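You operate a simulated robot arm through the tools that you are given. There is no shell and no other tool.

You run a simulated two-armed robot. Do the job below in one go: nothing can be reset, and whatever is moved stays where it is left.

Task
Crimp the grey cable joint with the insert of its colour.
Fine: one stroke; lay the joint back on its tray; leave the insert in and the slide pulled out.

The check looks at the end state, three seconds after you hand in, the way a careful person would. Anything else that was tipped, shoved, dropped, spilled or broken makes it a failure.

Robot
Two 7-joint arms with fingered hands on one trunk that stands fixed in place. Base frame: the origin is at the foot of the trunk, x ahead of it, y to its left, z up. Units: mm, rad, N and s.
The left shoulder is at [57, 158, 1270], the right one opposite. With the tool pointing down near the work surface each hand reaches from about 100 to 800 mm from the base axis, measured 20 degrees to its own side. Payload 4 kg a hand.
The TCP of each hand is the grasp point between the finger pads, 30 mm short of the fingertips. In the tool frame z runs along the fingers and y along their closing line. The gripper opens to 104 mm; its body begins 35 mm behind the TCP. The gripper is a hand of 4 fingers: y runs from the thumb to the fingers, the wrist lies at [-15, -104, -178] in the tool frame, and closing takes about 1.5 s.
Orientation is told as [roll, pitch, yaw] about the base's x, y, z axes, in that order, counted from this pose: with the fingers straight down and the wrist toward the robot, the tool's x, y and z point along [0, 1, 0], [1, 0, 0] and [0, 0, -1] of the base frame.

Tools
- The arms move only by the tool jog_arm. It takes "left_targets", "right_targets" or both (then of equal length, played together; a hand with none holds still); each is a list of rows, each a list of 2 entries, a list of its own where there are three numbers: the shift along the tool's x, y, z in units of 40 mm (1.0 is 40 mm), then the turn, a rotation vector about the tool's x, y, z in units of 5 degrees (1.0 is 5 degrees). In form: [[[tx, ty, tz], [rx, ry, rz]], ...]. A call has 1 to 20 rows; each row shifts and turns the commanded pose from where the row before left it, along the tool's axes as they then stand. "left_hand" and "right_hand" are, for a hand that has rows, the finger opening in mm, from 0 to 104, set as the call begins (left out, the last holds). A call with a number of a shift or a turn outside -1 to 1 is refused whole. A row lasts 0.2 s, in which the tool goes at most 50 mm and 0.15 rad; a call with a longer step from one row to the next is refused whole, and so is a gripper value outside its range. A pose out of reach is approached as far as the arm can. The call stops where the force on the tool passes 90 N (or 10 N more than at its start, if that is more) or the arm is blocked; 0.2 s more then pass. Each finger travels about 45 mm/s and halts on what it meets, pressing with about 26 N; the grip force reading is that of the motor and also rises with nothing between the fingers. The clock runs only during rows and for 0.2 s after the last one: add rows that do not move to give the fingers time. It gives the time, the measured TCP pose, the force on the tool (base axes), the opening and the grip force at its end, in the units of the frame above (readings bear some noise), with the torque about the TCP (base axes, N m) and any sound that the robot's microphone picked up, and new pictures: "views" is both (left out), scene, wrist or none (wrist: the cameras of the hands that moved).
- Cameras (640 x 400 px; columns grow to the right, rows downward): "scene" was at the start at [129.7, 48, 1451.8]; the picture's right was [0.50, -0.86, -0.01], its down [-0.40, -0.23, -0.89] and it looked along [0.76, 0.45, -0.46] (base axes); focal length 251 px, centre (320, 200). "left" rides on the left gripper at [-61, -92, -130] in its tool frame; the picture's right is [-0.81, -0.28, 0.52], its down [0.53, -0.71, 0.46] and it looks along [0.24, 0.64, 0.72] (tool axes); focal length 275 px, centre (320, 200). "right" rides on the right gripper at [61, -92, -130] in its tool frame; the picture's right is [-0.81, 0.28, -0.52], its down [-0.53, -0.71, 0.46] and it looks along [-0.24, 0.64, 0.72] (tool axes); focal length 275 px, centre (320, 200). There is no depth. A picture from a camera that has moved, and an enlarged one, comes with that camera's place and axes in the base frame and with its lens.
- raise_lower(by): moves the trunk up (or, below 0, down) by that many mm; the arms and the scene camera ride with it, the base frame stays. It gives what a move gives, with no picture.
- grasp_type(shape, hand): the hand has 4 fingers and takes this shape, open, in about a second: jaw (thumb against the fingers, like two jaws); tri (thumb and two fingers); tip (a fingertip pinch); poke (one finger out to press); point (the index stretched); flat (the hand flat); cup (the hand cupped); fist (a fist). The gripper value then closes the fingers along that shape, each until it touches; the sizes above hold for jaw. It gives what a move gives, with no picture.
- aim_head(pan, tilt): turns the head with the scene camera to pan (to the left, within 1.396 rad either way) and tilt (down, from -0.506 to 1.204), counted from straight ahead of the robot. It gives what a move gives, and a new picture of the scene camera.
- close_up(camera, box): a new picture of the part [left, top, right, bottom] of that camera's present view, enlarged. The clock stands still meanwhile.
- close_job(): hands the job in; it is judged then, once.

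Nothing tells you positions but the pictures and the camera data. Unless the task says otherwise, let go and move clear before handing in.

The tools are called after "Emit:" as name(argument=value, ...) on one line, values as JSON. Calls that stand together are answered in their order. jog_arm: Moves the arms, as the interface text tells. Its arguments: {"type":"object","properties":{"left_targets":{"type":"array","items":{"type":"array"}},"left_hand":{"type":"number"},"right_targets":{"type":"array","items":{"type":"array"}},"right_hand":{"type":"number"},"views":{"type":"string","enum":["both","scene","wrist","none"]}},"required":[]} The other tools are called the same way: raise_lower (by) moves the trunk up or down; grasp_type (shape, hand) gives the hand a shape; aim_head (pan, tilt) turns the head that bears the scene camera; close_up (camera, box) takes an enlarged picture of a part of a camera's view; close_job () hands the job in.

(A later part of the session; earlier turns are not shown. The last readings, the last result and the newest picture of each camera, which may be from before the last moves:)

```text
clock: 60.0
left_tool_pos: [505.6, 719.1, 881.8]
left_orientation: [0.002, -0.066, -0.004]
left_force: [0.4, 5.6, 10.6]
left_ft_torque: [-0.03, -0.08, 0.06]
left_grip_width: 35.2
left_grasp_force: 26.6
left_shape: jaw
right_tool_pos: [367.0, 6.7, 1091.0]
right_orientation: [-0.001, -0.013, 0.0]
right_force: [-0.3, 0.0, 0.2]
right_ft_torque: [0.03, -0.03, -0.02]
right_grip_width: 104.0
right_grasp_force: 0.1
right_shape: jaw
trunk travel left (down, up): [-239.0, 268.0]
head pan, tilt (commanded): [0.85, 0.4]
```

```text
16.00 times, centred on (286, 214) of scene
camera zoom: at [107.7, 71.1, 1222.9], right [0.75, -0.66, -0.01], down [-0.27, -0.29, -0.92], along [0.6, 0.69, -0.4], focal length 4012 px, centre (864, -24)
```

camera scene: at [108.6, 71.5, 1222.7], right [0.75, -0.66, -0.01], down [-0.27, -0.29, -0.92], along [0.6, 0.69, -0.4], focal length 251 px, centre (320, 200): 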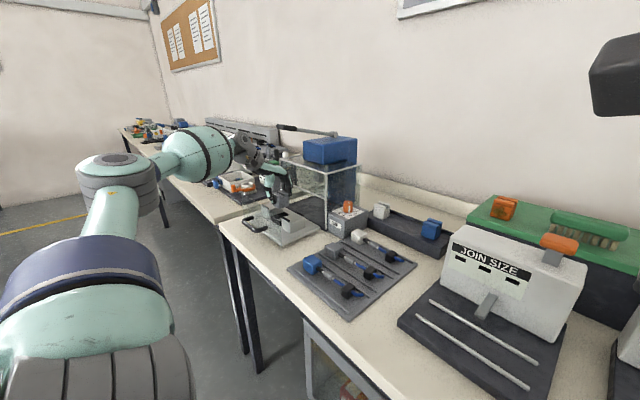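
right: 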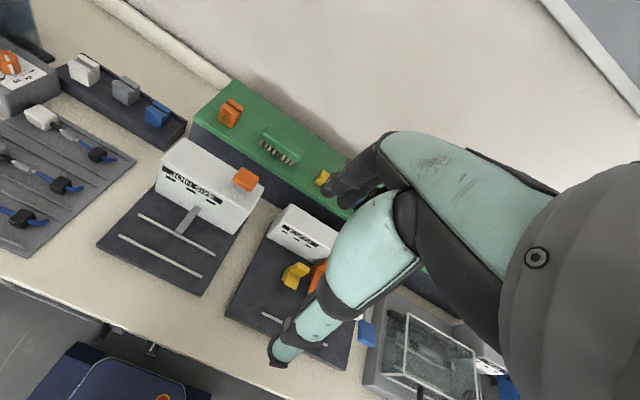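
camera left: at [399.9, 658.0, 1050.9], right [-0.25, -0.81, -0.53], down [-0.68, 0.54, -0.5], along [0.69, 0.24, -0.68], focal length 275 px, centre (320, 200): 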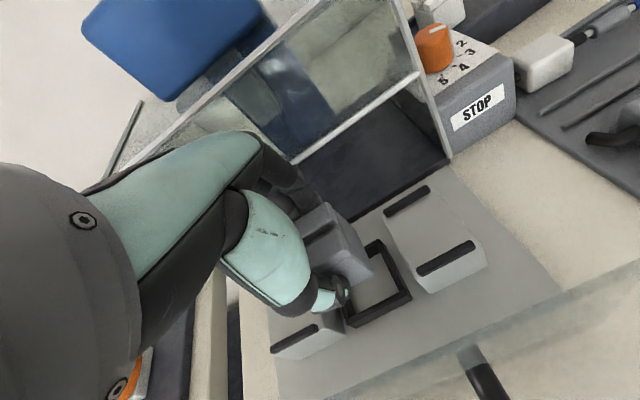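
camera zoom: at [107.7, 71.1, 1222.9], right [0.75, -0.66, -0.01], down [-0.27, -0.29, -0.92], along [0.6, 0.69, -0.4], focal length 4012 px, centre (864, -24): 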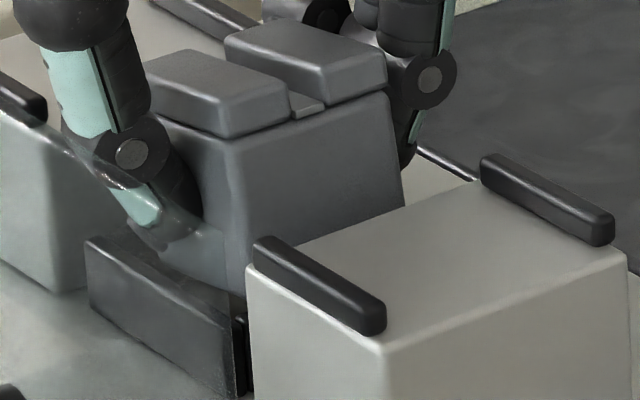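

Contact is on the insert's right bottom edge (force and torque point to the right wall), so the socket centre is near y≈721. I'll lift 5 mm, shift +4 mm in y, and descend again.

Emit:
jog_arm(left_targets=[[[0, 0.008, -0.15], [0, 0, 0]], [[0.1, 0, 0], [0, 0, 0]], [[0, 0, 0], [0, 0, 0]], [[0, -0.008, 0.12], [0, 0, 0]], [[0, -0.008, 0.12], [0, 0, 0]], [[0, 0, 0], [0, 0, 0]]], left_hand=25, views="none")

Emit:
close_up(camera="left", box=[325, 205, 385, 270])

Emit:
close_up(camera="scene", box=[272, 204, 300, 224])

```text
clock: 61.4
left_tool_pos: [503.2, 722.7, 875.9]
left_orientation: [-0.001, -0.062, -0.006]
left_force: [-0.9, -0.7, -2.3]
left_ft_torque: [0.0, -0.03, -0.02]
left_grip_width: 34.8
left_grasp_force: 26.2
left_shape: jaw
right_tool_pos: [367.5, 7.5, 1088.8]
right_orientation: [0.0, -0.014, 0.001]
right_force: [-0.3, -0.1, 0.0]
right_ft_torque: [-0.03, 0.01, -0.01]
right_grip_width: 103.8
right_grasp_force: 0.1
right_shape: jaw
trunk travel left (down, up): [-239.0, 268.0]
head pan, tilt (commanded): [0.85, 0.4]
```

```text
6.15 times, centred on (355, 238) of left
camera zoom: at [404.4, 661.6, 1000.1], right [-0.25, -0.81, -0.53], down [-0.68, 0.54, -0.5], along [0.69, 0.24, -0.68], focal length 1694 px, centre (105, -31)
```

zoom: 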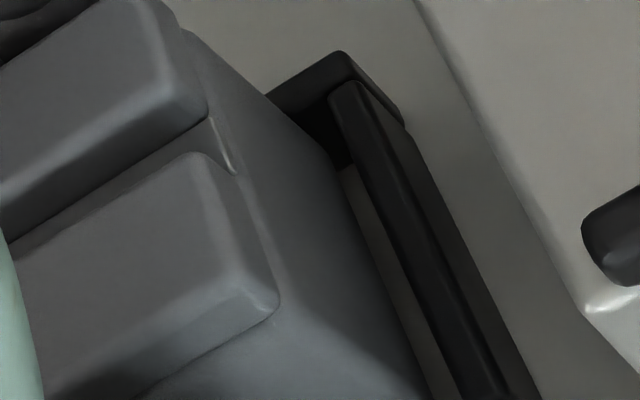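

```text
16.00 times, centred on (286, 214) of scene
camera zoom: at [108.9, 71.7, 1222.6], right [0.75, -0.66, -0.01], down [-0.27, -0.29, -0.92], along [0.6, 0.69, -0.4], focal length 4012 px, centre (864, -24)
```

zoom: 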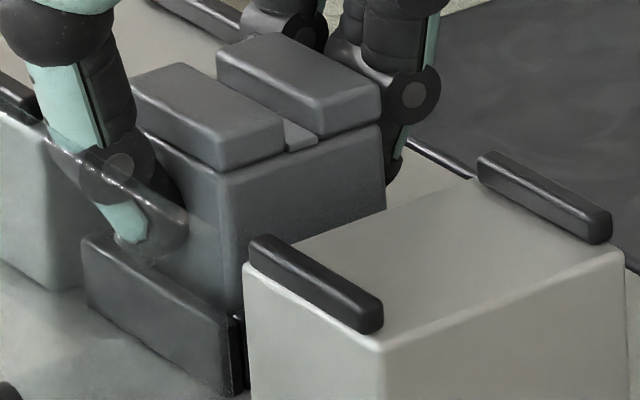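

No contact now and a visible gap to the right wall: the insert is entering the frame. I'll continue down until it touches the floor.

Emit:
jog_arm(left_targets=[[[0, -0.008, 0.12], [0, 0, 0]], [[0, -0.008, 0.12], [0, 0, 0]], [[0, 0, 0], [0, 0, 0]]], left_hand=25, views="none")

Emit:
close_up(camera="scene", box=[272, 204, 300, 224])

```text
clock: 62.2
left_tool_pos: [504.8, 718.9, 872.6]
left_orientation: [0.004, -0.071, -0.004]
left_force: [-0.9, 0.8, 27.2]
left_ft_torque: [0.05, 0.64, -0.01]
left_grip_width: 36.4
left_grasp_force: 25.9
left_shape: jaw
right_tool_pos: [364.2, 3.2, 1090.4]
right_orientation: [0.002, -0.015, 0.0]
right_force: [-0.1, 0.1, 0.4]
right_ft_torque: [-0.01, -0.02, 0.0]
right_grip_width: 104.1
right_grasp_force: 0.1
right_shape: jaw
trunk travel left (down, up): [-239.0, 268.0]
head pan, tilt (commanded): [0.85, 0.4]
```

```text
16.00 times, centred on (286, 214) of scene
camera zoom: at [106.0, 68.4, 1223.3], right [0.75, -0.66, -0.01], down [-0.27, -0.29, -0.92], along [0.6, 0.69, -0.39], focal length 4012 px, centre (864, -24)
```

zoom: 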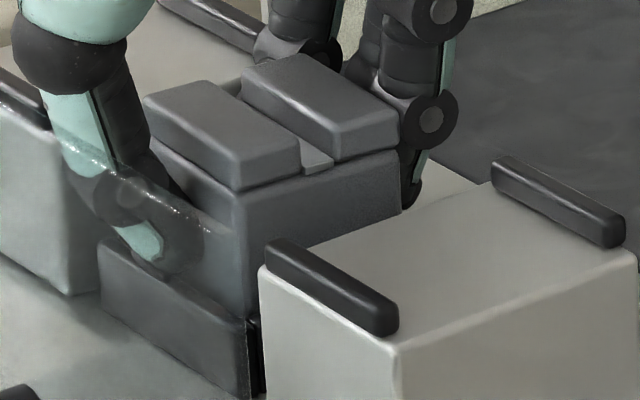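

The thumb tip is now resting on the frame's front wall (27 N), with the insert about 10 mm deep in its socket. I'll ease up 4 mm and release so it drops the last bit onto the floor.

Emit:
jog_arm(left_targets=[[[0, 0.007, -0.15], [0, 0, 0]], [[0, 0, 0], [0, 0, 0]]], left_hand=25, views="none")

Emit:
jog_arm(left_targets=[[[0, 0, 0], [0, 0, 0]], [[0, 0, 0], [0, 0, 0]], [[0, 0, 0], [0, 0, 0]], [[0, 0, 0], [0, 0, 0]]], left_hand=58, views="none")

Emit:
close_up(camera="scene", box=[268, 196, 308, 226])

Emit:
close_up(camera="left", box=[300, 180, 420, 280])

```text
clock: 62.8
left_tool_pos: [503.8, 719.4, 873.2]
left_orientation: [0.002, -0.062, -0.004]
left_force: [0.2, 0.3, 12.8]
left_ft_torque: [-0.03, 0.32, -0.01]
left_grip_width: 36.4
left_grasp_force: 25.7
left_shape: jaw
right_tool_pos: [367.0, 4.7, 1089.7]
right_orientation: [0.002, -0.015, 0.001]
right_force: [0.5, 0.5, -0.7]
right_ft_torque: [0.01, 0.01, -0.04]
right_grip_width: 103.8
right_grasp_force: 0.0
right_shape: jaw
trunk travel left (down, up): [-239.0, 268.0]
head pan, tilt (commanded): [0.85, 0.4]
```

```text
clock: 63.8
left_tool_pos: [504.6, 720.7, 871.0]
left_orientation: [-0.001, -0.059, -0.006]
left_force: [-1.1, -0.5, 0.7]
left_ft_torque: [0.02, 0.03, 0.04]
left_grip_width: 57.6
left_grasp_force: 0.1
left_shape: jaw
right_tool_pos: [368.1, 6.5, 1087.6]
right_orientation: [0.0, -0.013, -0.001]
right_force: [0.5, 0.2, 0.3]
right_ft_torque: [0.01, -0.01, 0.03]
right_grip_width: 103.8
right_grasp_force: 0.1
right_shape: jaw
trunk travel left (down, up): [-239.0, 268.0]
head pan, tilt (commanded): [0.85, 0.4]
```

```text
13.33 times, centred on (288, 211) of scene
camera zoom: at [108.8, 71.8, 1222.6], right [0.75, -0.66, -0.01], down [-0.27, -0.29, -0.92], along [0.6, 0.69, -0.4], focal length 3343 px, centre (747, 53)
```

zoom: 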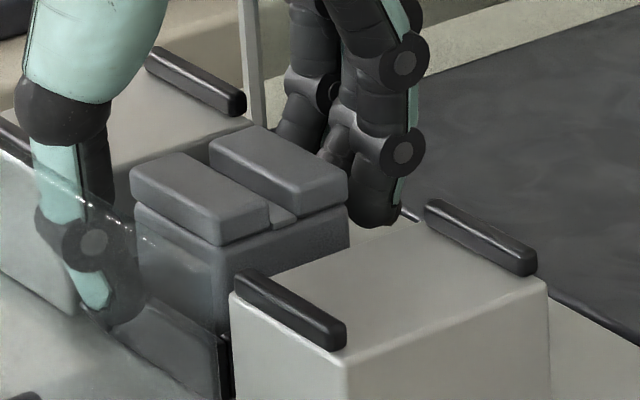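

```text
4.00 times, centred on (360, 230) of left
camera zoom: at [404.5, 660.4, 996.2], right [-0.25, -0.81, -0.53], down [-0.68, 0.54, -0.5], along [0.69, 0.24, -0.68], focal length 1101 px, centre (160, 80)
```

zoom: 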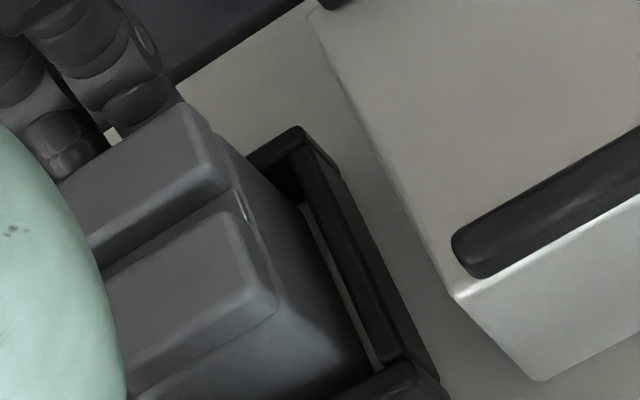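

The insert has dropped into its socket, upright with the groove along the joint direction. I'll raise the hand clear, then look at it once more.

Emit:
jog_arm(left_targets=[[[0, 0.015, -0.25], [0, 0, 0]], [[0, 0.04, -0.6], [0, 0, 0]], [[0, 0.04, -0.6], [0, 0, 0]], [[-0.9, 0, 0], [0, 0, 0]], [[-0.9, 0, 0], [0, 0, 0]], [[-0.9, 0, 0], [0, 0, 0]], [[0, 0, 0], [0, 0, 0]]], left_hand=70, views="both")

Emit:
close_up(camera="scene", box=[250, 180, 330, 240])

Emit:
close_up(camera="left", box=[160, 260, 400, 400])

```text
clock: 65.4
left_tool_pos: [503.9, 612.3, 931.6]
left_orientation: [0.001, -0.061, -0.001]
left_force: [0.1, -1.1, -0.3]
left_ft_torque: [-0.02, -0.03, 0.0]
left_grip_width: 69.6
left_grasp_force: 0.1
left_shape: jaw
right_tool_pos: [367.7, 6.8, 1089.1]
right_orientation: [-0.001, -0.012, -0.001]
right_force: [0.6, 0.1, 0.3]
right_ft_torque: [0.02, 0.01, 0.02]
right_grip_width: 104.0
right_grasp_force: 0.0
right_shape: jaw
trunk travel left (down, up): [-239.0, 268.0]
head pan, tilt (commanded): [0.85, 0.4]
camera scene: at [108.7, 71.9, 1222.6], right [0.75, -0.66, -0.01], down [-0.27, -0.29, -0.92], along [0.6, 0.69, -0.4], focal length 251 px, centre (320, 200)
camera left: at [405.4, 550.8, 1056.2], right [-0.24, -0.81, -0.53], down [-0.68, 0.53, -0.5], along [0.69, 0.24, -0.68], focal length 275 px, centre (320, 200)
```

scene: 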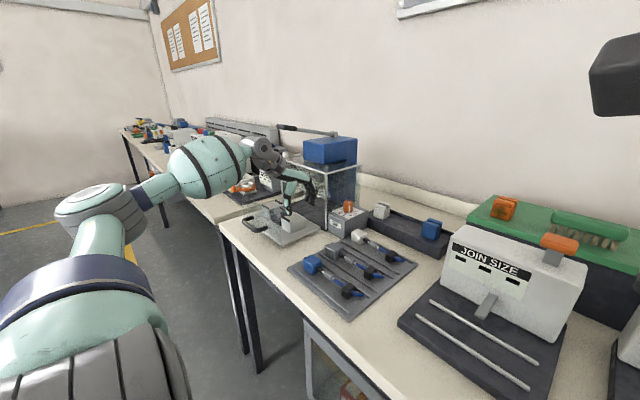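
left: 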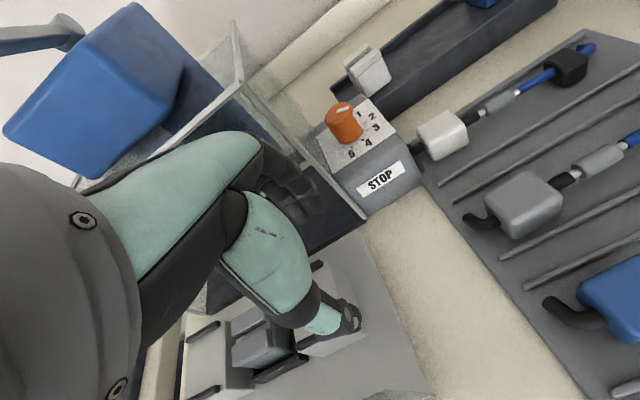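

```text
6.67 times, centred on (290, 210) of scene
camera zoom: at [108.7, 71.9, 1222.6], right [0.75, -0.66, -0.01], down [-0.27, -0.29, -0.92], along [0.6, 0.69, -0.4], focal length 1672 px, centre (520, 133)
```

zoom: 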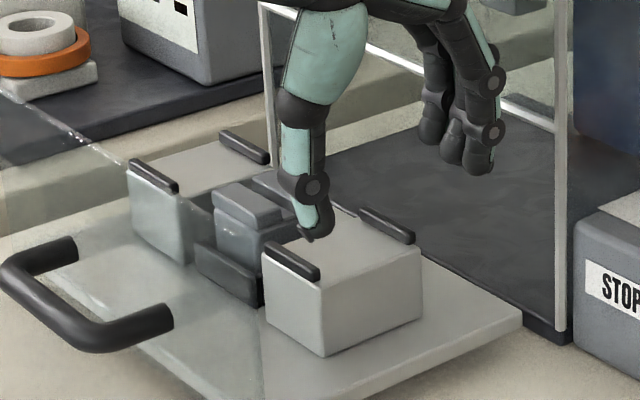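

```text
2.67 times, centred on (280, 330) of left
camera zoom: at [405.4, 550.8, 1056.2], right [-0.24, -0.81, -0.53], down [-0.68, 0.53, -0.5], along [0.69, 0.24, -0.68], focal length 734 px, centre (427, -147)
```

zoom: 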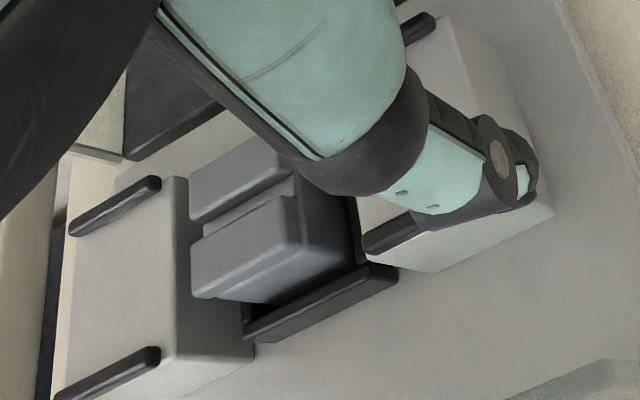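

The insert is seated. Next I'll measure the grey joint on the tray from the wrist camera.

Emit:
close_up(camera="left", box=[440, 120, 640, 260])

Emit:
close_up(camera="scene", box=[310, 230, 400, 300])

Emit:
jog_arm(left_targets=[[[-0.9, 0, -0.3], [0, 0, 0]], [[-0.9, 0, -0.3], [0, 0, 0]], [[-0.9, 0, -0.2], [0, 0, 0]], [[0, 0, 0], [0, 0, 0]]], left_hand=70, views="wrist")

Emit:
close_up(camera="left", box=[320, 170, 600, 340])

```text
2.86 times, centred on (540, 190) of left
camera zoom: at [405.4, 550.8, 1056.2], right [-0.24, -0.81, -0.53], down [-0.68, 0.53, -0.5], along [0.69, 0.24, -0.68], focal length 786 px, centre (-309, 229)
```

zoom: 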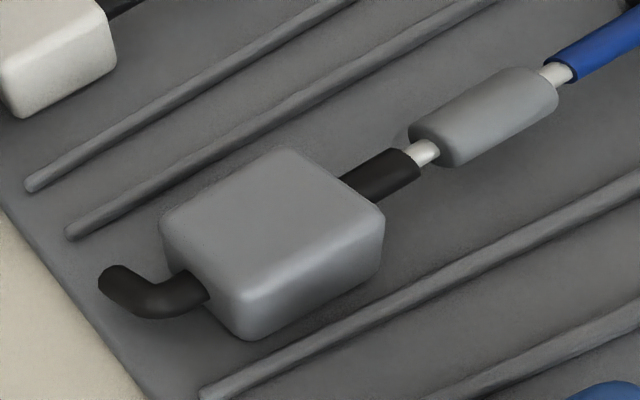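

```text
5.71 times, centred on (355, 265) of scene
camera zoom: at [108.7, 71.9, 1222.6], right [0.75, -0.66, -0.01], down [-0.27, -0.29, -0.92], along [0.6, 0.69, -0.4], focal length 1433 px, centre (120, -171)
```

zoom: 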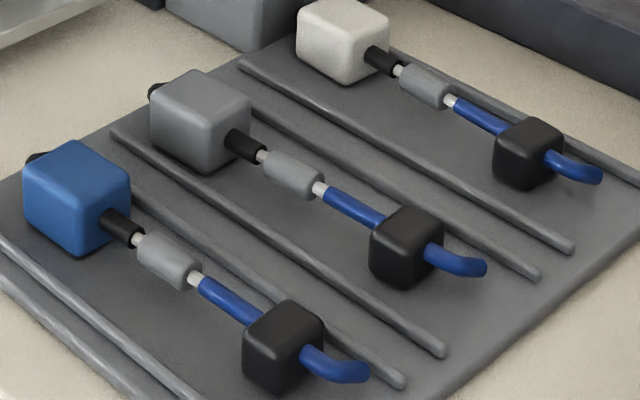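

```text
clock: 66.4
left_tool_pos: [503.3, 503.5, 963.3]
left_orientation: [0.0, -0.064, -0.004]
left_force: [0.1, 0.4, 0.5]
left_ft_torque: [0.0, -0.01, -0.01]
left_grip_width: 69.7
left_grasp_force: 0.0
left_shape: jaw
right_tool_pos: [368.1, 7.4, 1088.6]
right_orientation: [-0.002, -0.011, 0.0]
right_force: [0.4, -0.5, 0.5]
right_ft_torque: [0.0, 0.01, -0.02]
right_grip_width: 103.9
right_grasp_force: 0.0
right_shape: jaw
trunk travel left (down, up): [-239.0, 268.0]
head pan, tilt (commanded): [0.85, 0.4]
camera left: at [403.2, 442.9, 1087.6], right [-0.25, -0.81, -0.53], down [-0.68, 0.54, -0.5], along [0.69, 0.24, -0.68], focal length 275 px, centre (320, 200)
```

left: 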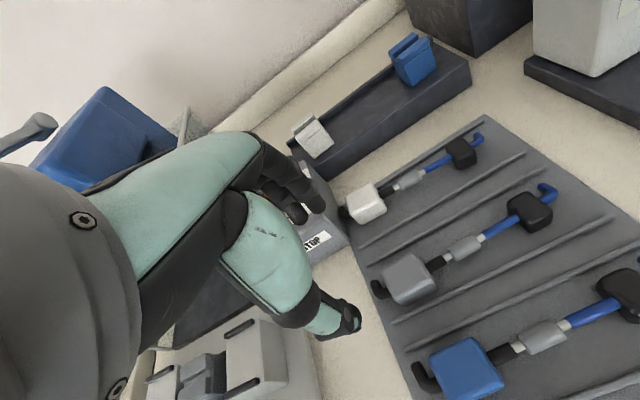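

```text
2.29 times, centred on (460, 255) of left
camera zoom: at [403.2, 442.9, 1087.6], right [-0.25, -0.81, -0.53], down [-0.68, 0.54, -0.5], along [0.69, 0.24, -0.68], focal length 629 px, centre (0, 74)
```

zoom: 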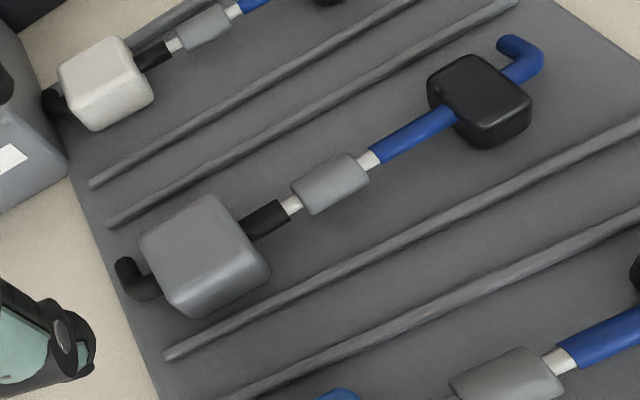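

The grey joint lies along y at x≈512 with its cube near y≈476 and barrel near y≈420. I'll lean the hand 25° left (needed later to reach the left rest block), square it, and hover above the cube.

Emit:
jog_arm(left_targets=[[[0, 0, 0], [0.73, 0, 0]], [[0, 0, 0], [0, 1, 0]], [[0, 0, 0], [0, 1, 0]], [[0, 0, 0], [0, 1, 0]], [[0, 0, 0], [0, 1, 0]], [[0, 0, 0], [0, 1, 0]], [[0, 0, 0], [0, 0, 0]]], left_hand=62, views="none")

Emit:
jog_arm(left_targets=[[[-0.52, 0.11, 0.25], [0, 0, 0]], [[-0.52, 0.11, 0.25], [0, 0, 0]], [[-0.5, 0, 0.35], [0, 0, 0]], [[0, 0, 0], [0, 0, 0]]], left_hand=62, views="wrist")

Emit:
close_up(camera="left", box=[240, 160, 480, 330])

Emit:
close_up(camera="scene", box=[290, 200, 390, 290])

```text
clock: 68.0
left_tool_pos: [499.6, 503.6, 962.6]
left_orientation: [0.438, 0.002, -0.005]
left_force: [0.5, 0.9, -0.4]
left_ft_torque: [0.0, 0.03, -0.01]
left_grip_width: 62.5
left_grasp_force: 0.0
left_shape: jaw
right_tool_pos: [367.7, 7.1, 1089.2]
right_orientation: [0.001, -0.012, -0.001]
right_force: [-0.3, -0.1, -0.9]
right_ft_torque: [0.0, 0.03, -0.01]
right_grip_width: 104.1
right_grasp_force: 0.1
right_shape: jaw
trunk travel left (down, up): [-239.0, 268.0]
head pan, tilt (commanded): [0.85, 0.4]
```

```text
clock: 69.0
left_tool_pos: [510.4, 460.5, 907.6]
left_orientation: [0.437, 0.0, -0.004]
left_force: [0.3, 0.1, -0.8]
left_ft_torque: [-0.02, 0.0, 0.02]
left_grip_width: 62.4
left_grasp_force: 0.0
left_shape: jaw
right_tool_pos: [367.9, 7.1, 1089.5]
right_orientation: [0.0, -0.012, 0.001]
right_force: [0.4, 1.2, -0.5]
right_ft_torque: [-0.02, -0.01, 0.01]
right_grip_width: 104.0
right_grasp_force: 0.1
right_shape: jaw
trunk travel left (down, up): [-239.0, 268.0]
head pan, tilt (commanded): [0.85, 0.4]
camera left: at [417.7, 350.5, 999.7], right [-0.28, -0.51, -0.81], down [-0.71, 0.68, -0.19], along [0.65, 0.52, -0.55], focal length 275 px, centre (320, 200)
```

left: 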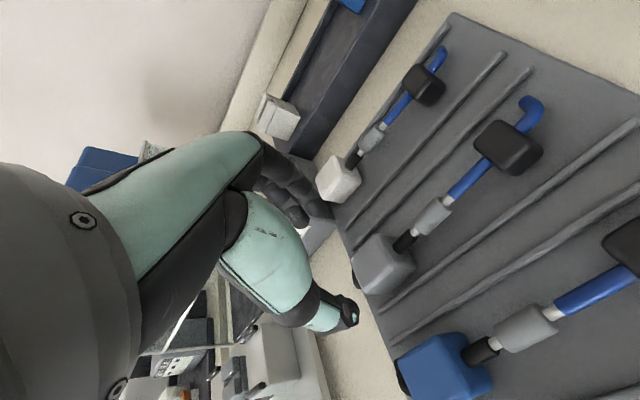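

```text
2.35 times, centred on (360, 245) of left
camera zoom: at [417.7, 350.5, 999.7], right [-0.28, -0.51, -0.81], down [-0.71, 0.68, -0.19], along [0.65, 0.52, -0.55], focal length 648 px, centre (226, 94)
```

zoom: 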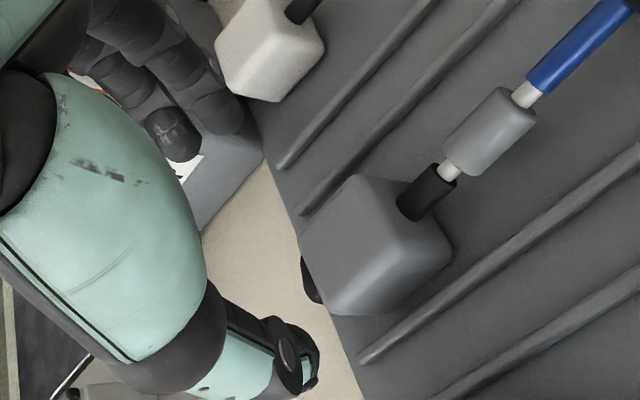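

```text
4.44 times, centred on (340, 245) of scene
camera zoom: at [108.5, 71.7, 1222.7], right [0.75, -0.66, -0.01], down [-0.27, -0.29, -0.92], along [0.6, 0.69, -0.4], focal length 1114 px, centre (231, 0)
```

zoom: 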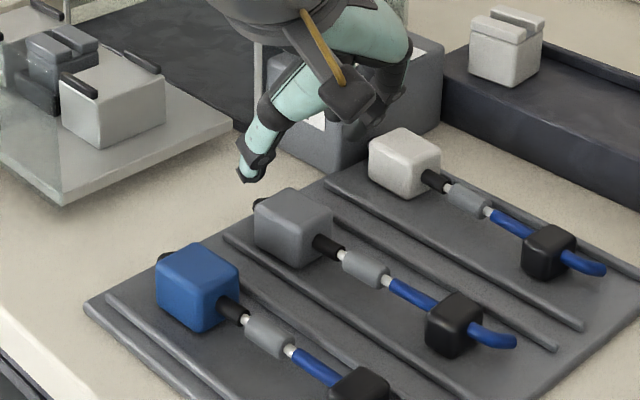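

Emit:
jog_arm(left_targets=[[[-0.183, 0.037, 0.494], [0, 0, 0]], [[-0.183, 0.037, 0.494], [0, 0, 0]], [[0, 0, 0], [0, 0, 0]]], left_hand=62, views="none")

Emit:
close_up(camera="left", box=[240, 160, 480, 330])

Emit:
close_up(camera="scene", box=[310, 215, 370, 265])

```text
clock: 69.8
left_tool_pos: [510.2, 464.3, 865.6]
left_orientation: [0.438, 0.0, -0.005]
left_force: [-0.3, 1.4, 0.2]
left_ft_torque: [0.0, -0.03, 0.0]
left_grip_width: 62.5
left_grasp_force: 0.1
left_shape: jaw
right_tool_pos: [367.2, 6.6, 1088.8]
right_orientation: [0.001, -0.012, -0.001]
right_force: [-0.2, 0.2, -0.8]
right_ft_torque: [0.02, -0.04, 0.0]
right_grip_width: 103.9
right_grasp_force: 0.0
right_shape: jaw
trunk travel left (down, up): [-239.0, 268.0]
head pan, tilt (commanded): [0.85, 0.4]
```

```text
2.35 times, centred on (360, 245) of left
camera zoom: at [418.5, 353.3, 957.9], right [-0.28, -0.51, -0.81], down [-0.71, 0.68, -0.19], along [0.65, 0.52, -0.55], focal length 648 px, centre (226, 94)
```

zoom: 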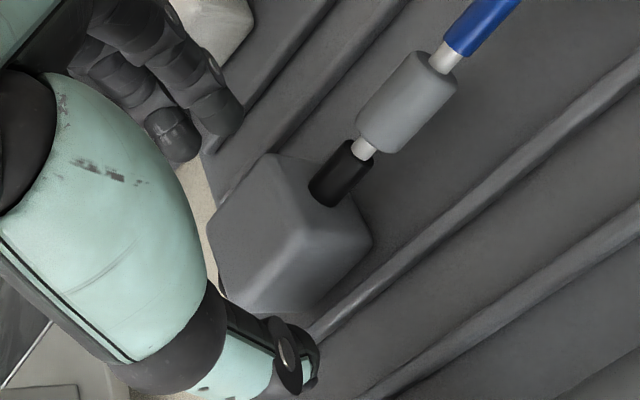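

```text
8.00 times, centred on (340, 240) of scene
camera zoom: at [108.6, 71.5, 1222.7], right [0.75, -0.66, -0.01], down [-0.27, -0.29, -0.92], along [0.6, 0.69, -0.4], focal length 2006 px, centre (160, -120)
```

zoom: 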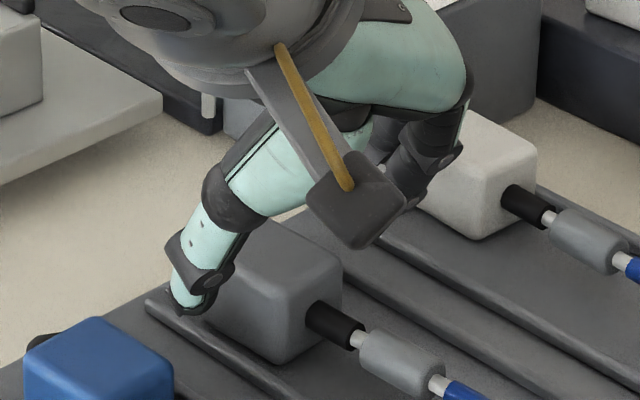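

Emit:
close_up(camera="scene", box=[328, 238, 358, 262])

Emit:
close_up(camera="left", box=[310, 210, 390, 290])

```text
16.00 times, centred on (343, 250) of scene
camera zoom: at [108.6, 71.5, 1222.7], right [0.75, -0.66, -0.01], down [-0.27, -0.29, -0.92], along [0.6, 0.69, -0.4], focal length 4012 px, centre (-48, -600)
```

zoom: 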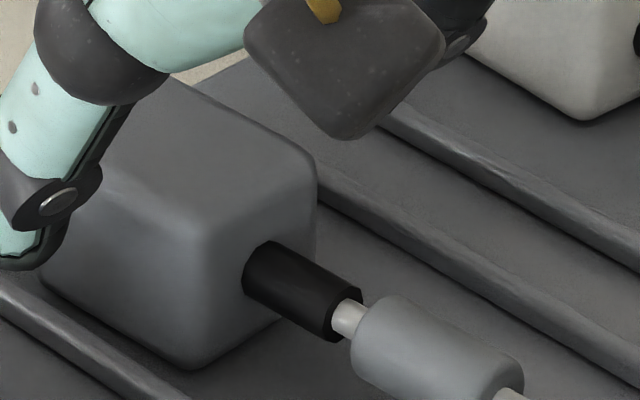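

```text
5.00 times, centred on (350, 250) of left
camera zoom: at [418.5, 353.3, 957.9], right [-0.28, -0.51, -0.81], down [-0.71, 0.68, -0.19], along [0.65, 0.52, -0.55], focal length 1376 px, centre (170, -50)
```

zoom: 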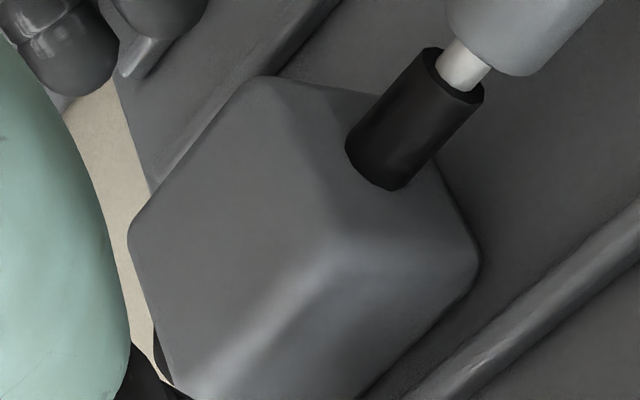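

Emit:
jog_arm(left_targets=[[[-0.06, 0.05, 0.214], [0, 0, 0]], [[-0.06, 0.05, 0.214], [0, 0, 0]], [[0, 0, 0], [0, 0, 0]]], left_hand=62, views="none")

Emit:
close_up(camera="left", box=[260, 180, 420, 320])

Emit:
close_up(camera="scene", box=[318, 228, 363, 264])

```text
clock: 70.6
left_tool_pos: [514.6, 466.0, 846.5]
left_orientation: [0.435, 0.001, -0.006]
left_force: [0.1, -0.2, 1.1]
left_ft_torque: [0.0, 0.01, 0.01]
left_grip_width: 62.5
left_grasp_force: 0.1
left_shape: jaw
right_tool_pos: [367.1, 5.6, 1087.8]
right_orientation: [0.0, -0.012, 0.0]
right_force: [0.0, 0.4, 0.6]
right_ft_torque: [0.05, 0.02, 0.02]
right_grip_width: 104.2
right_grasp_force: 0.1
right_shape: jaw
trunk travel left (down, up): [-239.0, 268.0]
head pan, tilt (commanded): [0.85, 0.4]
```

```text
2.86 times, centred on (340, 250) of left
camera zoom: at [423.0, 356.8, 939.7], right [-0.28, -0.51, -0.81], down [-0.71, 0.68, -0.19], along [0.65, 0.52, -0.55], focal length 786 px, centre (263, 57)
```

zoom: 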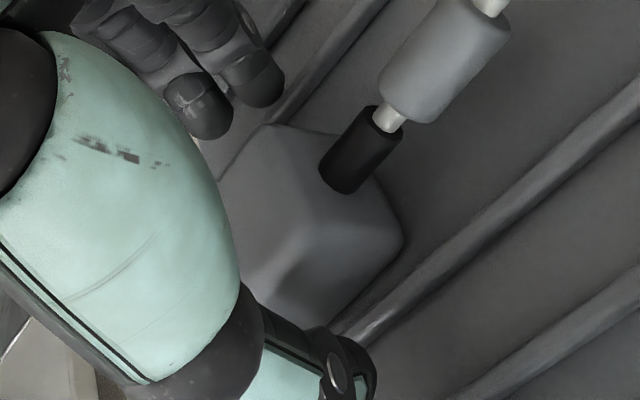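

```text
11.11 times, centred on (340, 246) of scene
camera zoom: at [108.7, 71.6, 1222.7], right [0.75, -0.66, -0.01], down [-0.27, -0.29, -0.92], along [0.6, 0.69, -0.4], focal length 2786 px, centre (92, -311)
```

zoom: 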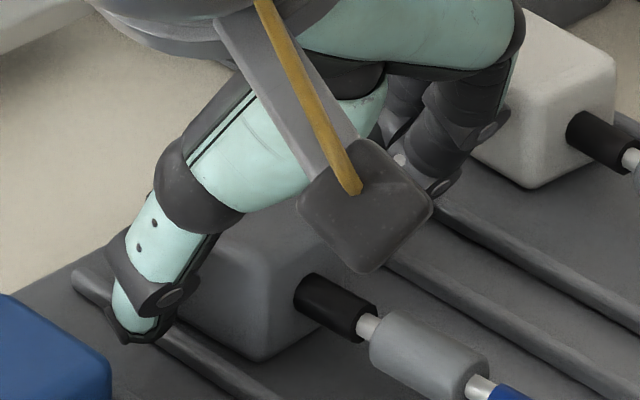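

Thumb and fingers straddle the grey cube with no contact. Closing now.

Emit:
jog_arm(left_targets=[[[0, 0, 0], [0, 0, 0]], [[0, 0, 0], [0, 0, 0]], [[0, 0, 0], [0, 0, 0]], [[0, 0, 0], [0, 0, 0]], [[0, 0, 0], [0, 0, 0]], [[0, 0, 0], [0, 0, 0]], [[0, 0, 0], [0, 0, 0]]], left_hand=18, views="none")

Emit:
close_up(camera="left", box=[240, 120, 480, 320])

Emit:
close_up(camera="scene", box=[318, 225, 378, 270])

```text
clock: 72.2
left_tool_pos: [515.4, 468.0, 847.9]
left_orientation: [0.437, 0.003, -0.004]
left_force: [-0.7, 0.5, 0.7]
left_ft_torque: [0.01, 0.03, -0.02]
left_grip_width: 28.5
left_grasp_force: 26.1
left_shape: jaw
right_tool_pos: [367.2, 6.9, 1088.9]
right_orientation: [0.0, -0.011, 0.0]
right_force: [0.1, 0.0, -0.2]
right_ft_torque: [-0.02, 0.02, 0.03]
right_grip_width: 103.9
right_grasp_force: 0.1
right_shape: jaw
trunk travel left (down, up): [-239.0, 268.0]
head pan, tilt (commanded): [0.85, 0.4]
```

```text
2.00 times, centred on (360, 220) of left
camera zoom: at [423.0, 356.9, 939.6], right [-0.28, -0.51, -0.81], down [-0.71, 0.68, -0.19], along [0.65, 0.52, -0.55], focal length 551 px, centre (240, 160)
```

zoom: 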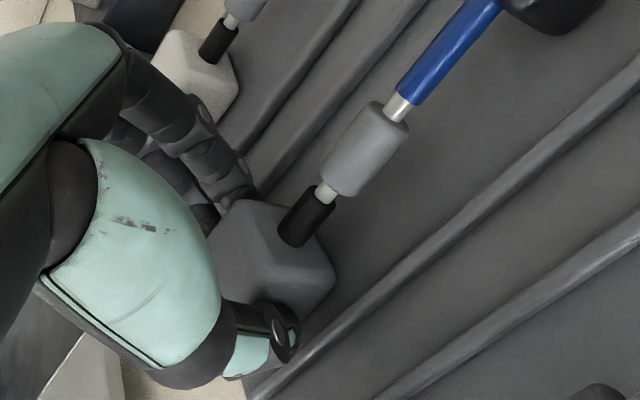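

```text
8.89 times, centred on (348, 248) of scene
camera zoom: at [108.8, 71.7, 1222.6], right [0.75, -0.66, -0.01], down [-0.27, -0.29, -0.92], along [0.6, 0.69, -0.4], focal length 2229 px, centre (71, -222)
```

zoom: 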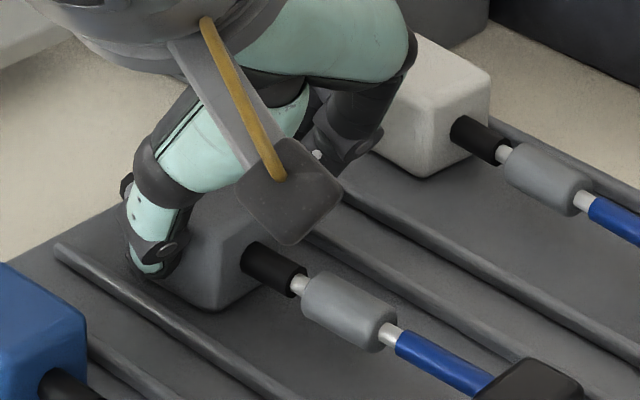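

Gripped at 28.5 mm, 26 N. I note this tray pose (515, 468, 848) for laying the joint back. Lifting gently.

Emit:
jog_arm(left_targets=[[[0.106, 0, -0.2265], [0, 0, 0]], [[0.212, 0, -0.453], [0, 0, 0]], [[0.212, 0, -0.453], [0, 0, 0]], [[0.212, 0, -0.453], [0, 0, 0]], [[0, 0, 0], [0, 0, 0]]], left_hand=18, views="wrist")

Emit:
close_up(camera="scene", box=[308, 195, 398, 275])

Emit:
close_up(camera="left", box=[240, 60, 560, 320])

```text
clock: 73.4
left_tool_pos: [516.9, 468.2, 918.2]
left_orientation: [0.437, 0.002, -0.006]
left_force: [0.6, -0.2, -1.9]
left_ft_torque: [0.01, -0.02, 0.03]
left_grip_width: 28.5
left_grasp_force: 26.4
left_shape: jaw
right_tool_pos: [366.2, 8.5, 1090.4]
right_orientation: [0.0, -0.012, 0.0]
right_force: [-0.2, 0.3, -0.6]
right_ft_torque: [0.01, -0.02, -0.01]
right_grip_width: 103.9
right_grasp_force: 0.0
right_shape: jaw
trunk travel left (down, up): [-239.0, 268.0]
head pan, tilt (commanded): [0.85, 0.4]
camera left: at [424.6, 357.5, 1010.3], right [-0.28, -0.51, -0.81], down [-0.71, 0.68, -0.19], along [0.65, 0.52, -0.55], focal length 275 px, centre (320, 200)
```

left: 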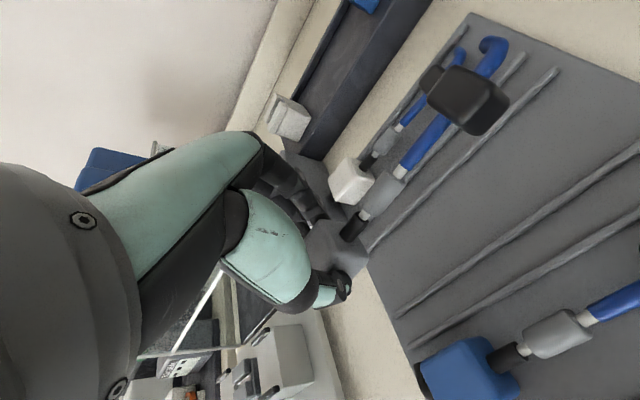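

```text
5.00 times, centred on (353, 235) of scene
camera zoom: at [109.1, 71.9, 1222.6], right [0.75, -0.66, -0.01], down [-0.27, -0.29, -0.92], along [0.6, 0.69, -0.4], focal length 1254 px, centre (155, 25)
```

zoom: 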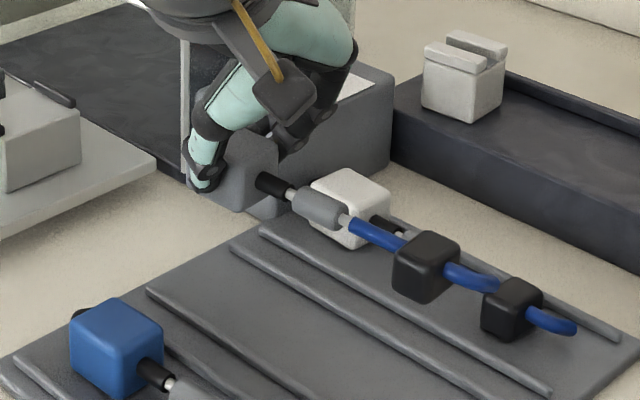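

```text
1.54 times, centred on (400, 190) of left
camera zoom: at [424.6, 357.5, 1010.3], right [-0.28, -0.51, -0.81], down [-0.71, 0.68, -0.19], along [0.65, 0.52, -0.55], focal length 424 px, centre (197, 215)
```

zoom: 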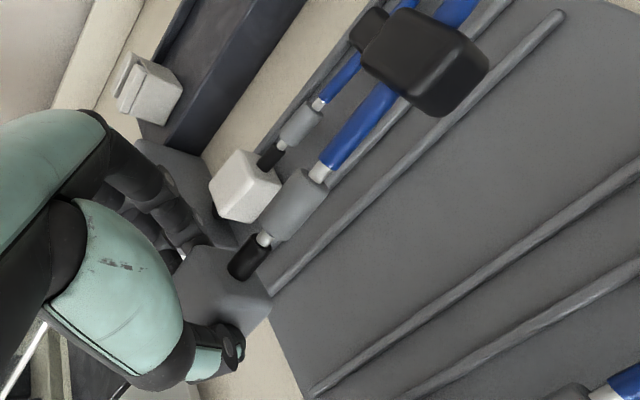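

The joint came up straight and rigid. I'll carry it left at z≈945, under the lever, toward the nest.

Emit:
jog_arm(left_targets=[[[0.918, -0.05, 0.28], [0, 0, 0]], [[0.918, -0.05, 0.28], [0, 0, 0]], [[0.918, -0.05, 0.28], [0, 0, 0]], [[0.918, -0.05, 0.28], [0, 0, 0]], [[0.918, -0.05, 0.28], [0, 0, 0]], [[0, 0, 0], [0, 0, 0]]], left_hand=18, views="both")

Emit:
close_up(camera="scene", box=[230, 100, 380, 240])

```text
clock: 74.8
left_tool_pos: [508.4, 659.0, 943.0]
left_orientation: [0.438, 0.0, -0.004]
left_force: [0.6, 0.4, -0.7]
left_ft_torque: [0.02, 0.0, 0.02]
left_grip_width: 28.6
left_grasp_force: 25.7
left_shape: jaw
right_tool_pos: [367.7, 6.3, 1088.0]
right_orientation: [0.0, -0.012, -0.001]
right_force: [0.4, 0.8, 0.2]
right_ft_torque: [0.01, -0.01, 0.0]
right_grip_width: 104.2
right_grasp_force: 0.1
right_shape: jaw
trunk travel left (down, up): [-239.0, 268.0]
head pan, tilt (commanded): [0.85, 0.4]
camera scene: at [108.8, 71.4, 1222.6], right [0.75, -0.66, -0.01], down [-0.27, -0.29, -0.92], along [0.6, 0.69, -0.4], focal length 251 px, centre (320, 200)
camera left: at [417.3, 548.9, 1035.4], right [-0.28, -0.51, -0.81], down [-0.71, 0.68, -0.19], along [0.65, 0.52, -0.55], focal length 275 px, centre (320, 200)
```

scene: 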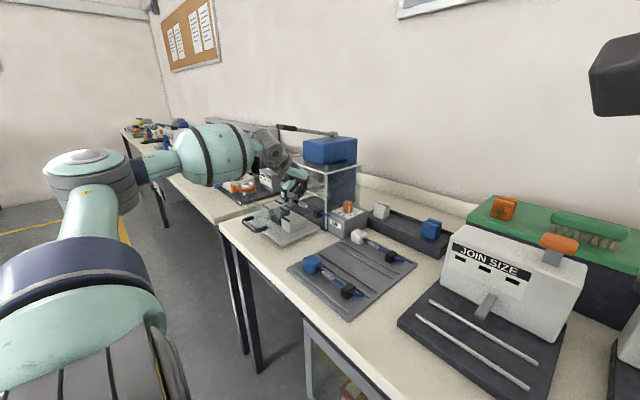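
left: 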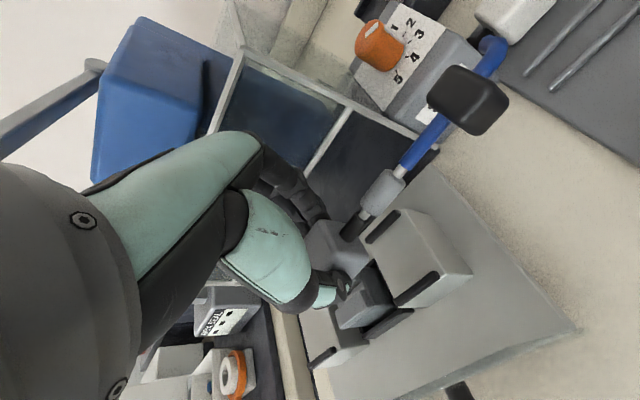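

```text
2.86 times, centred on (305, 170) of scene
camera zoom: at [108.8, 71.4, 1222.6], right [0.75, -0.66, -0.01], down [-0.27, -0.29, -0.92], along [0.6, 0.69, -0.4], focal length 716 px, centre (363, 286)
```

zoom: 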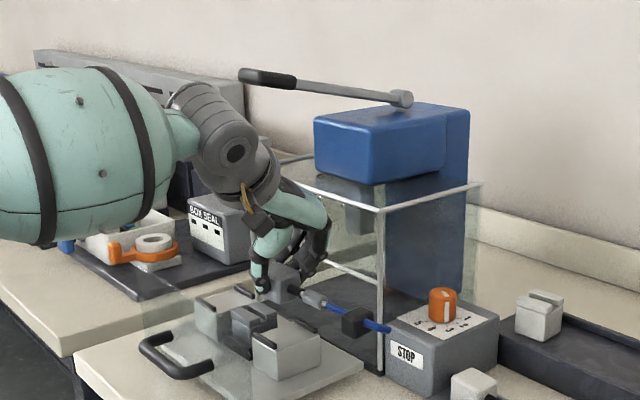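

Emit:
jog_arm(left_targets=[[[0.79, -0.017, 0.444], [0, 0, 0]], [[0.79, -0.017, 0.444], [0, 0, 0]], [[0.79, -0.017, 0.444], [0, 0, 0]], [[0, 0, 0], [0, 0, 0]]], left_hand=18, views="wrist")

Emit:
close_up(camera="scene", box=[230, 140, 330, 235])

Emit:
close_up(camera="left", box=[270, 130, 510, 340])

```text
clock: 75.8
left_tool_pos: [506.4, 767.1, 934.1]
left_orientation: [0.438, 0.0, -0.005]
left_force: [0.2, 0.2, -1.4]
left_ft_torque: [0.02, 0.0, -0.02]
left_grip_width: 28.4
left_grasp_force: 26.1
left_shape: jaw
right_tool_pos: [367.9, 6.2, 1088.4]
right_orientation: [0.0, -0.01, 0.001]
right_force: [-0.7, 0.3, 0.0]
right_ft_torque: [0.0, 0.01, 0.01]
right_grip_width: 103.8
right_grasp_force: 0.1
right_shape: jaw
trunk travel left (down, up): [-239.0, 268.0]
head pan, tilt (commanded): [0.85, 0.4]
camera left: at [414.2, 657.2, 1026.1], right [-0.28, -0.51, -0.81], down [-0.71, 0.68, -0.19], along [0.65, 0.52, -0.55], focal length 275 px, centre (320, 200)
```

left: 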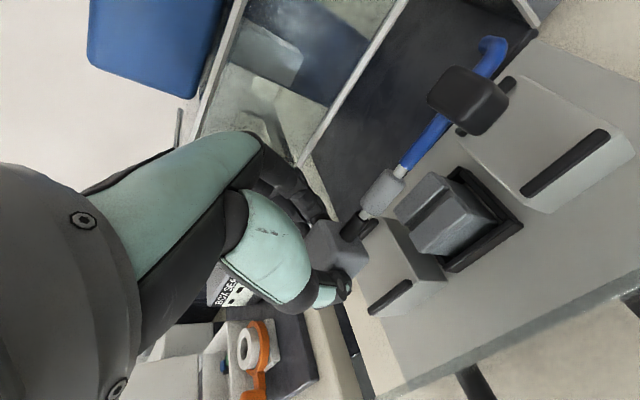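

```text
4.21 times, centred on (280, 188) of scene
camera zoom: at [108.6, 71.3, 1222.7], right [0.75, -0.66, -0.01], down [-0.27, -0.29, -0.92], along [0.6, 0.69, -0.4], focal length 1056 px, centre (488, 253)
```

zoom: 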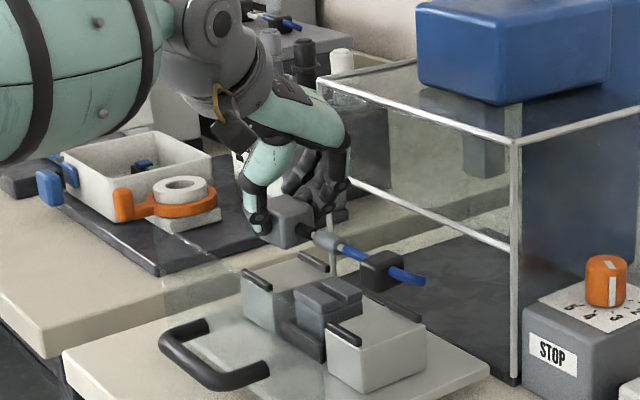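

```text
1.90 times, centred on (390, 235) of left
camera zoom: at [414.2, 657.2, 1026.1], right [-0.28, -0.51, -0.81], down [-0.71, 0.68, -0.19], along [0.65, 0.52, -0.55], focal length 524 px, centre (187, 133)
```

zoom: 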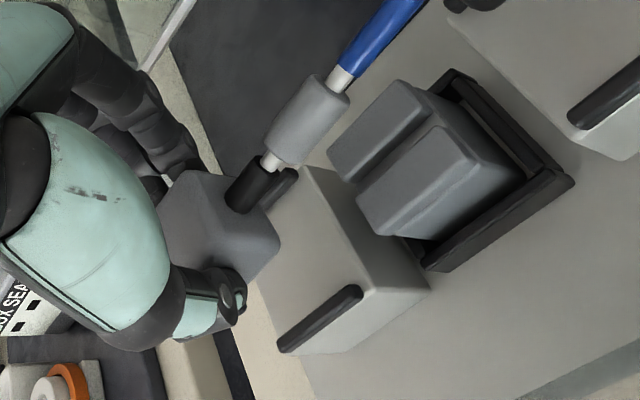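

The barrel hangs right over the insert groove in y. I'll descend 25 mm and recheck the x alignment.

Emit:
jog_arm(left_targets=[[[-0.1325, 0, 0.283], [0, 0, 0]], [[-0.1325, 0, 0.283], [0, 0, 0]], [[0, 0, 0], [0, 0, 0]]], left_hand=18, views="none")

Emit:
close_up(camera="scene", box=[262, 185, 322, 230])

Emit:
close_up(camera="left", box=[310, 130, 490, 290])

```text
clock: 76.6
left_tool_pos: [507.1, 769.5, 909.8]
left_orientation: [0.438, 0.001, -0.005]
left_force: [0.3, 0.2, -0.8]
left_ft_torque: [-0.01, -0.02, 0.03]
left_grip_width: 28.3
left_grasp_force: 25.4
left_shape: jaw
right_tool_pos: [367.5, 5.4, 1089.4]
right_orientation: [-0.001, -0.012, 0.0]
right_force: [0.2, 0.0, -0.3]
right_ft_torque: [-0.01, -0.04, -0.02]
right_grip_width: 104.0
right_grasp_force: 0.1
right_shape: jaw
trunk travel left (down, up): [-239.0, 268.0]
head pan, tilt (commanded): [0.85, 0.4]
```

```text
8.89 times, centred on (292, 208) of scene
camera zoom: at [108.8, 71.8, 1222.6], right [0.75, -0.66, -0.01], down [-0.27, -0.29, -0.92], along [0.6, 0.69, -0.4], focal length 2229 px, centre (569, 133)
```

zoom: 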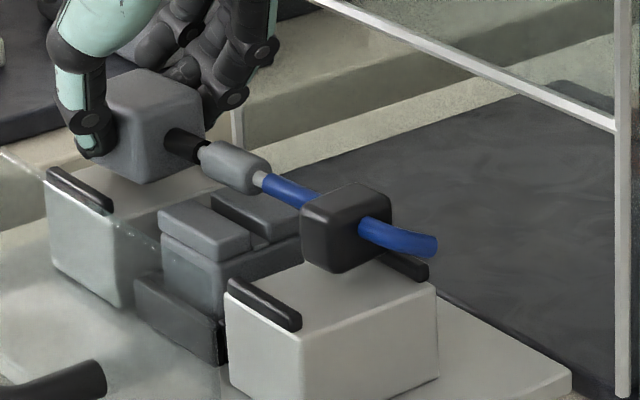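

```text
2.50 times, centred on (400, 210) of left
camera zoom: at [414.5, 659.0, 1001.1], right [-0.28, -0.51, -0.81], down [-0.71, 0.68, -0.19], along [0.65, 0.52, -0.55], focal length 688 px, centre (120, 175)
```

zoom: 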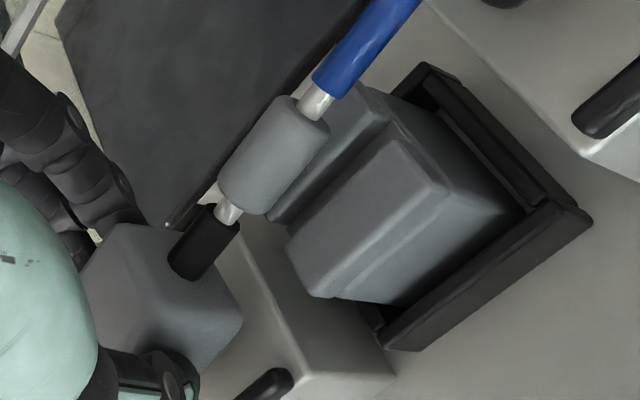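

Emit:
jog_arm(left_targets=[[[-0.118, 0, 0.165], [0, 0, 0]], [[0, 0, 0], [0, 0, 0]]], left_hand=18, views="none")

Emit:
close_up(camera="scene", box=[262, 185, 322, 230])

Emit:
close_up(camera="left", box=[310, 130, 490, 290])

```text
clock: 77.2
left_tool_pos: [506.1, 768.4, 902.7]
left_orientation: [0.439, -0.001, -0.005]
left_force: [0.5, 2.2, 7.3]
left_ft_torque: [0.04, 0.04, 0.05]
left_grip_width: 28.5
left_grasp_force: 26.1
left_shape: jaw
right_tool_pos: [367.6, 5.3, 1088.6]
right_orientation: [0.001, -0.013, 0.0]
right_force: [0.1, 0.3, -0.2]
right_ft_torque: [-0.05, 0.03, -0.02]
right_grip_width: 103.8
right_grasp_force: 0.0
right_shape: jaw
trunk travel left (down, up): [-239.0, 268.0]
head pan, tilt (commanded): [0.85, 0.4]
```

```text
8.89 times, centred on (292, 208) of scene
camera zoom: at [108.3, 71.0, 1222.8], right [0.75, -0.66, -0.01], down [-0.27, -0.29, -0.92], along [0.6, 0.69, -0.4], focal length 2229 px, centre (569, 133)
```

zoom: 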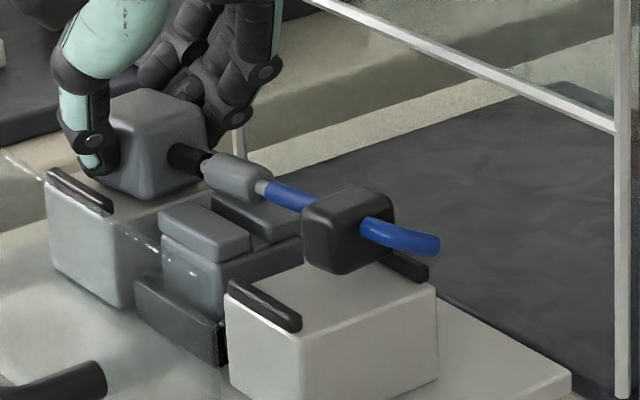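

```text
2.50 times, centred on (400, 210) of left
camera zoom: at [413.8, 656.5, 993.7], right [-0.28, -0.51, -0.81], down [-0.71, 0.68, -0.19], along [0.65, 0.53, -0.55], focal length 688 px, centre (120, 175)
```

zoom: 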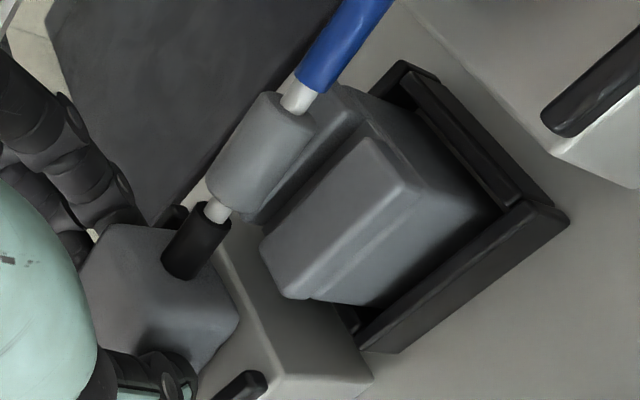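

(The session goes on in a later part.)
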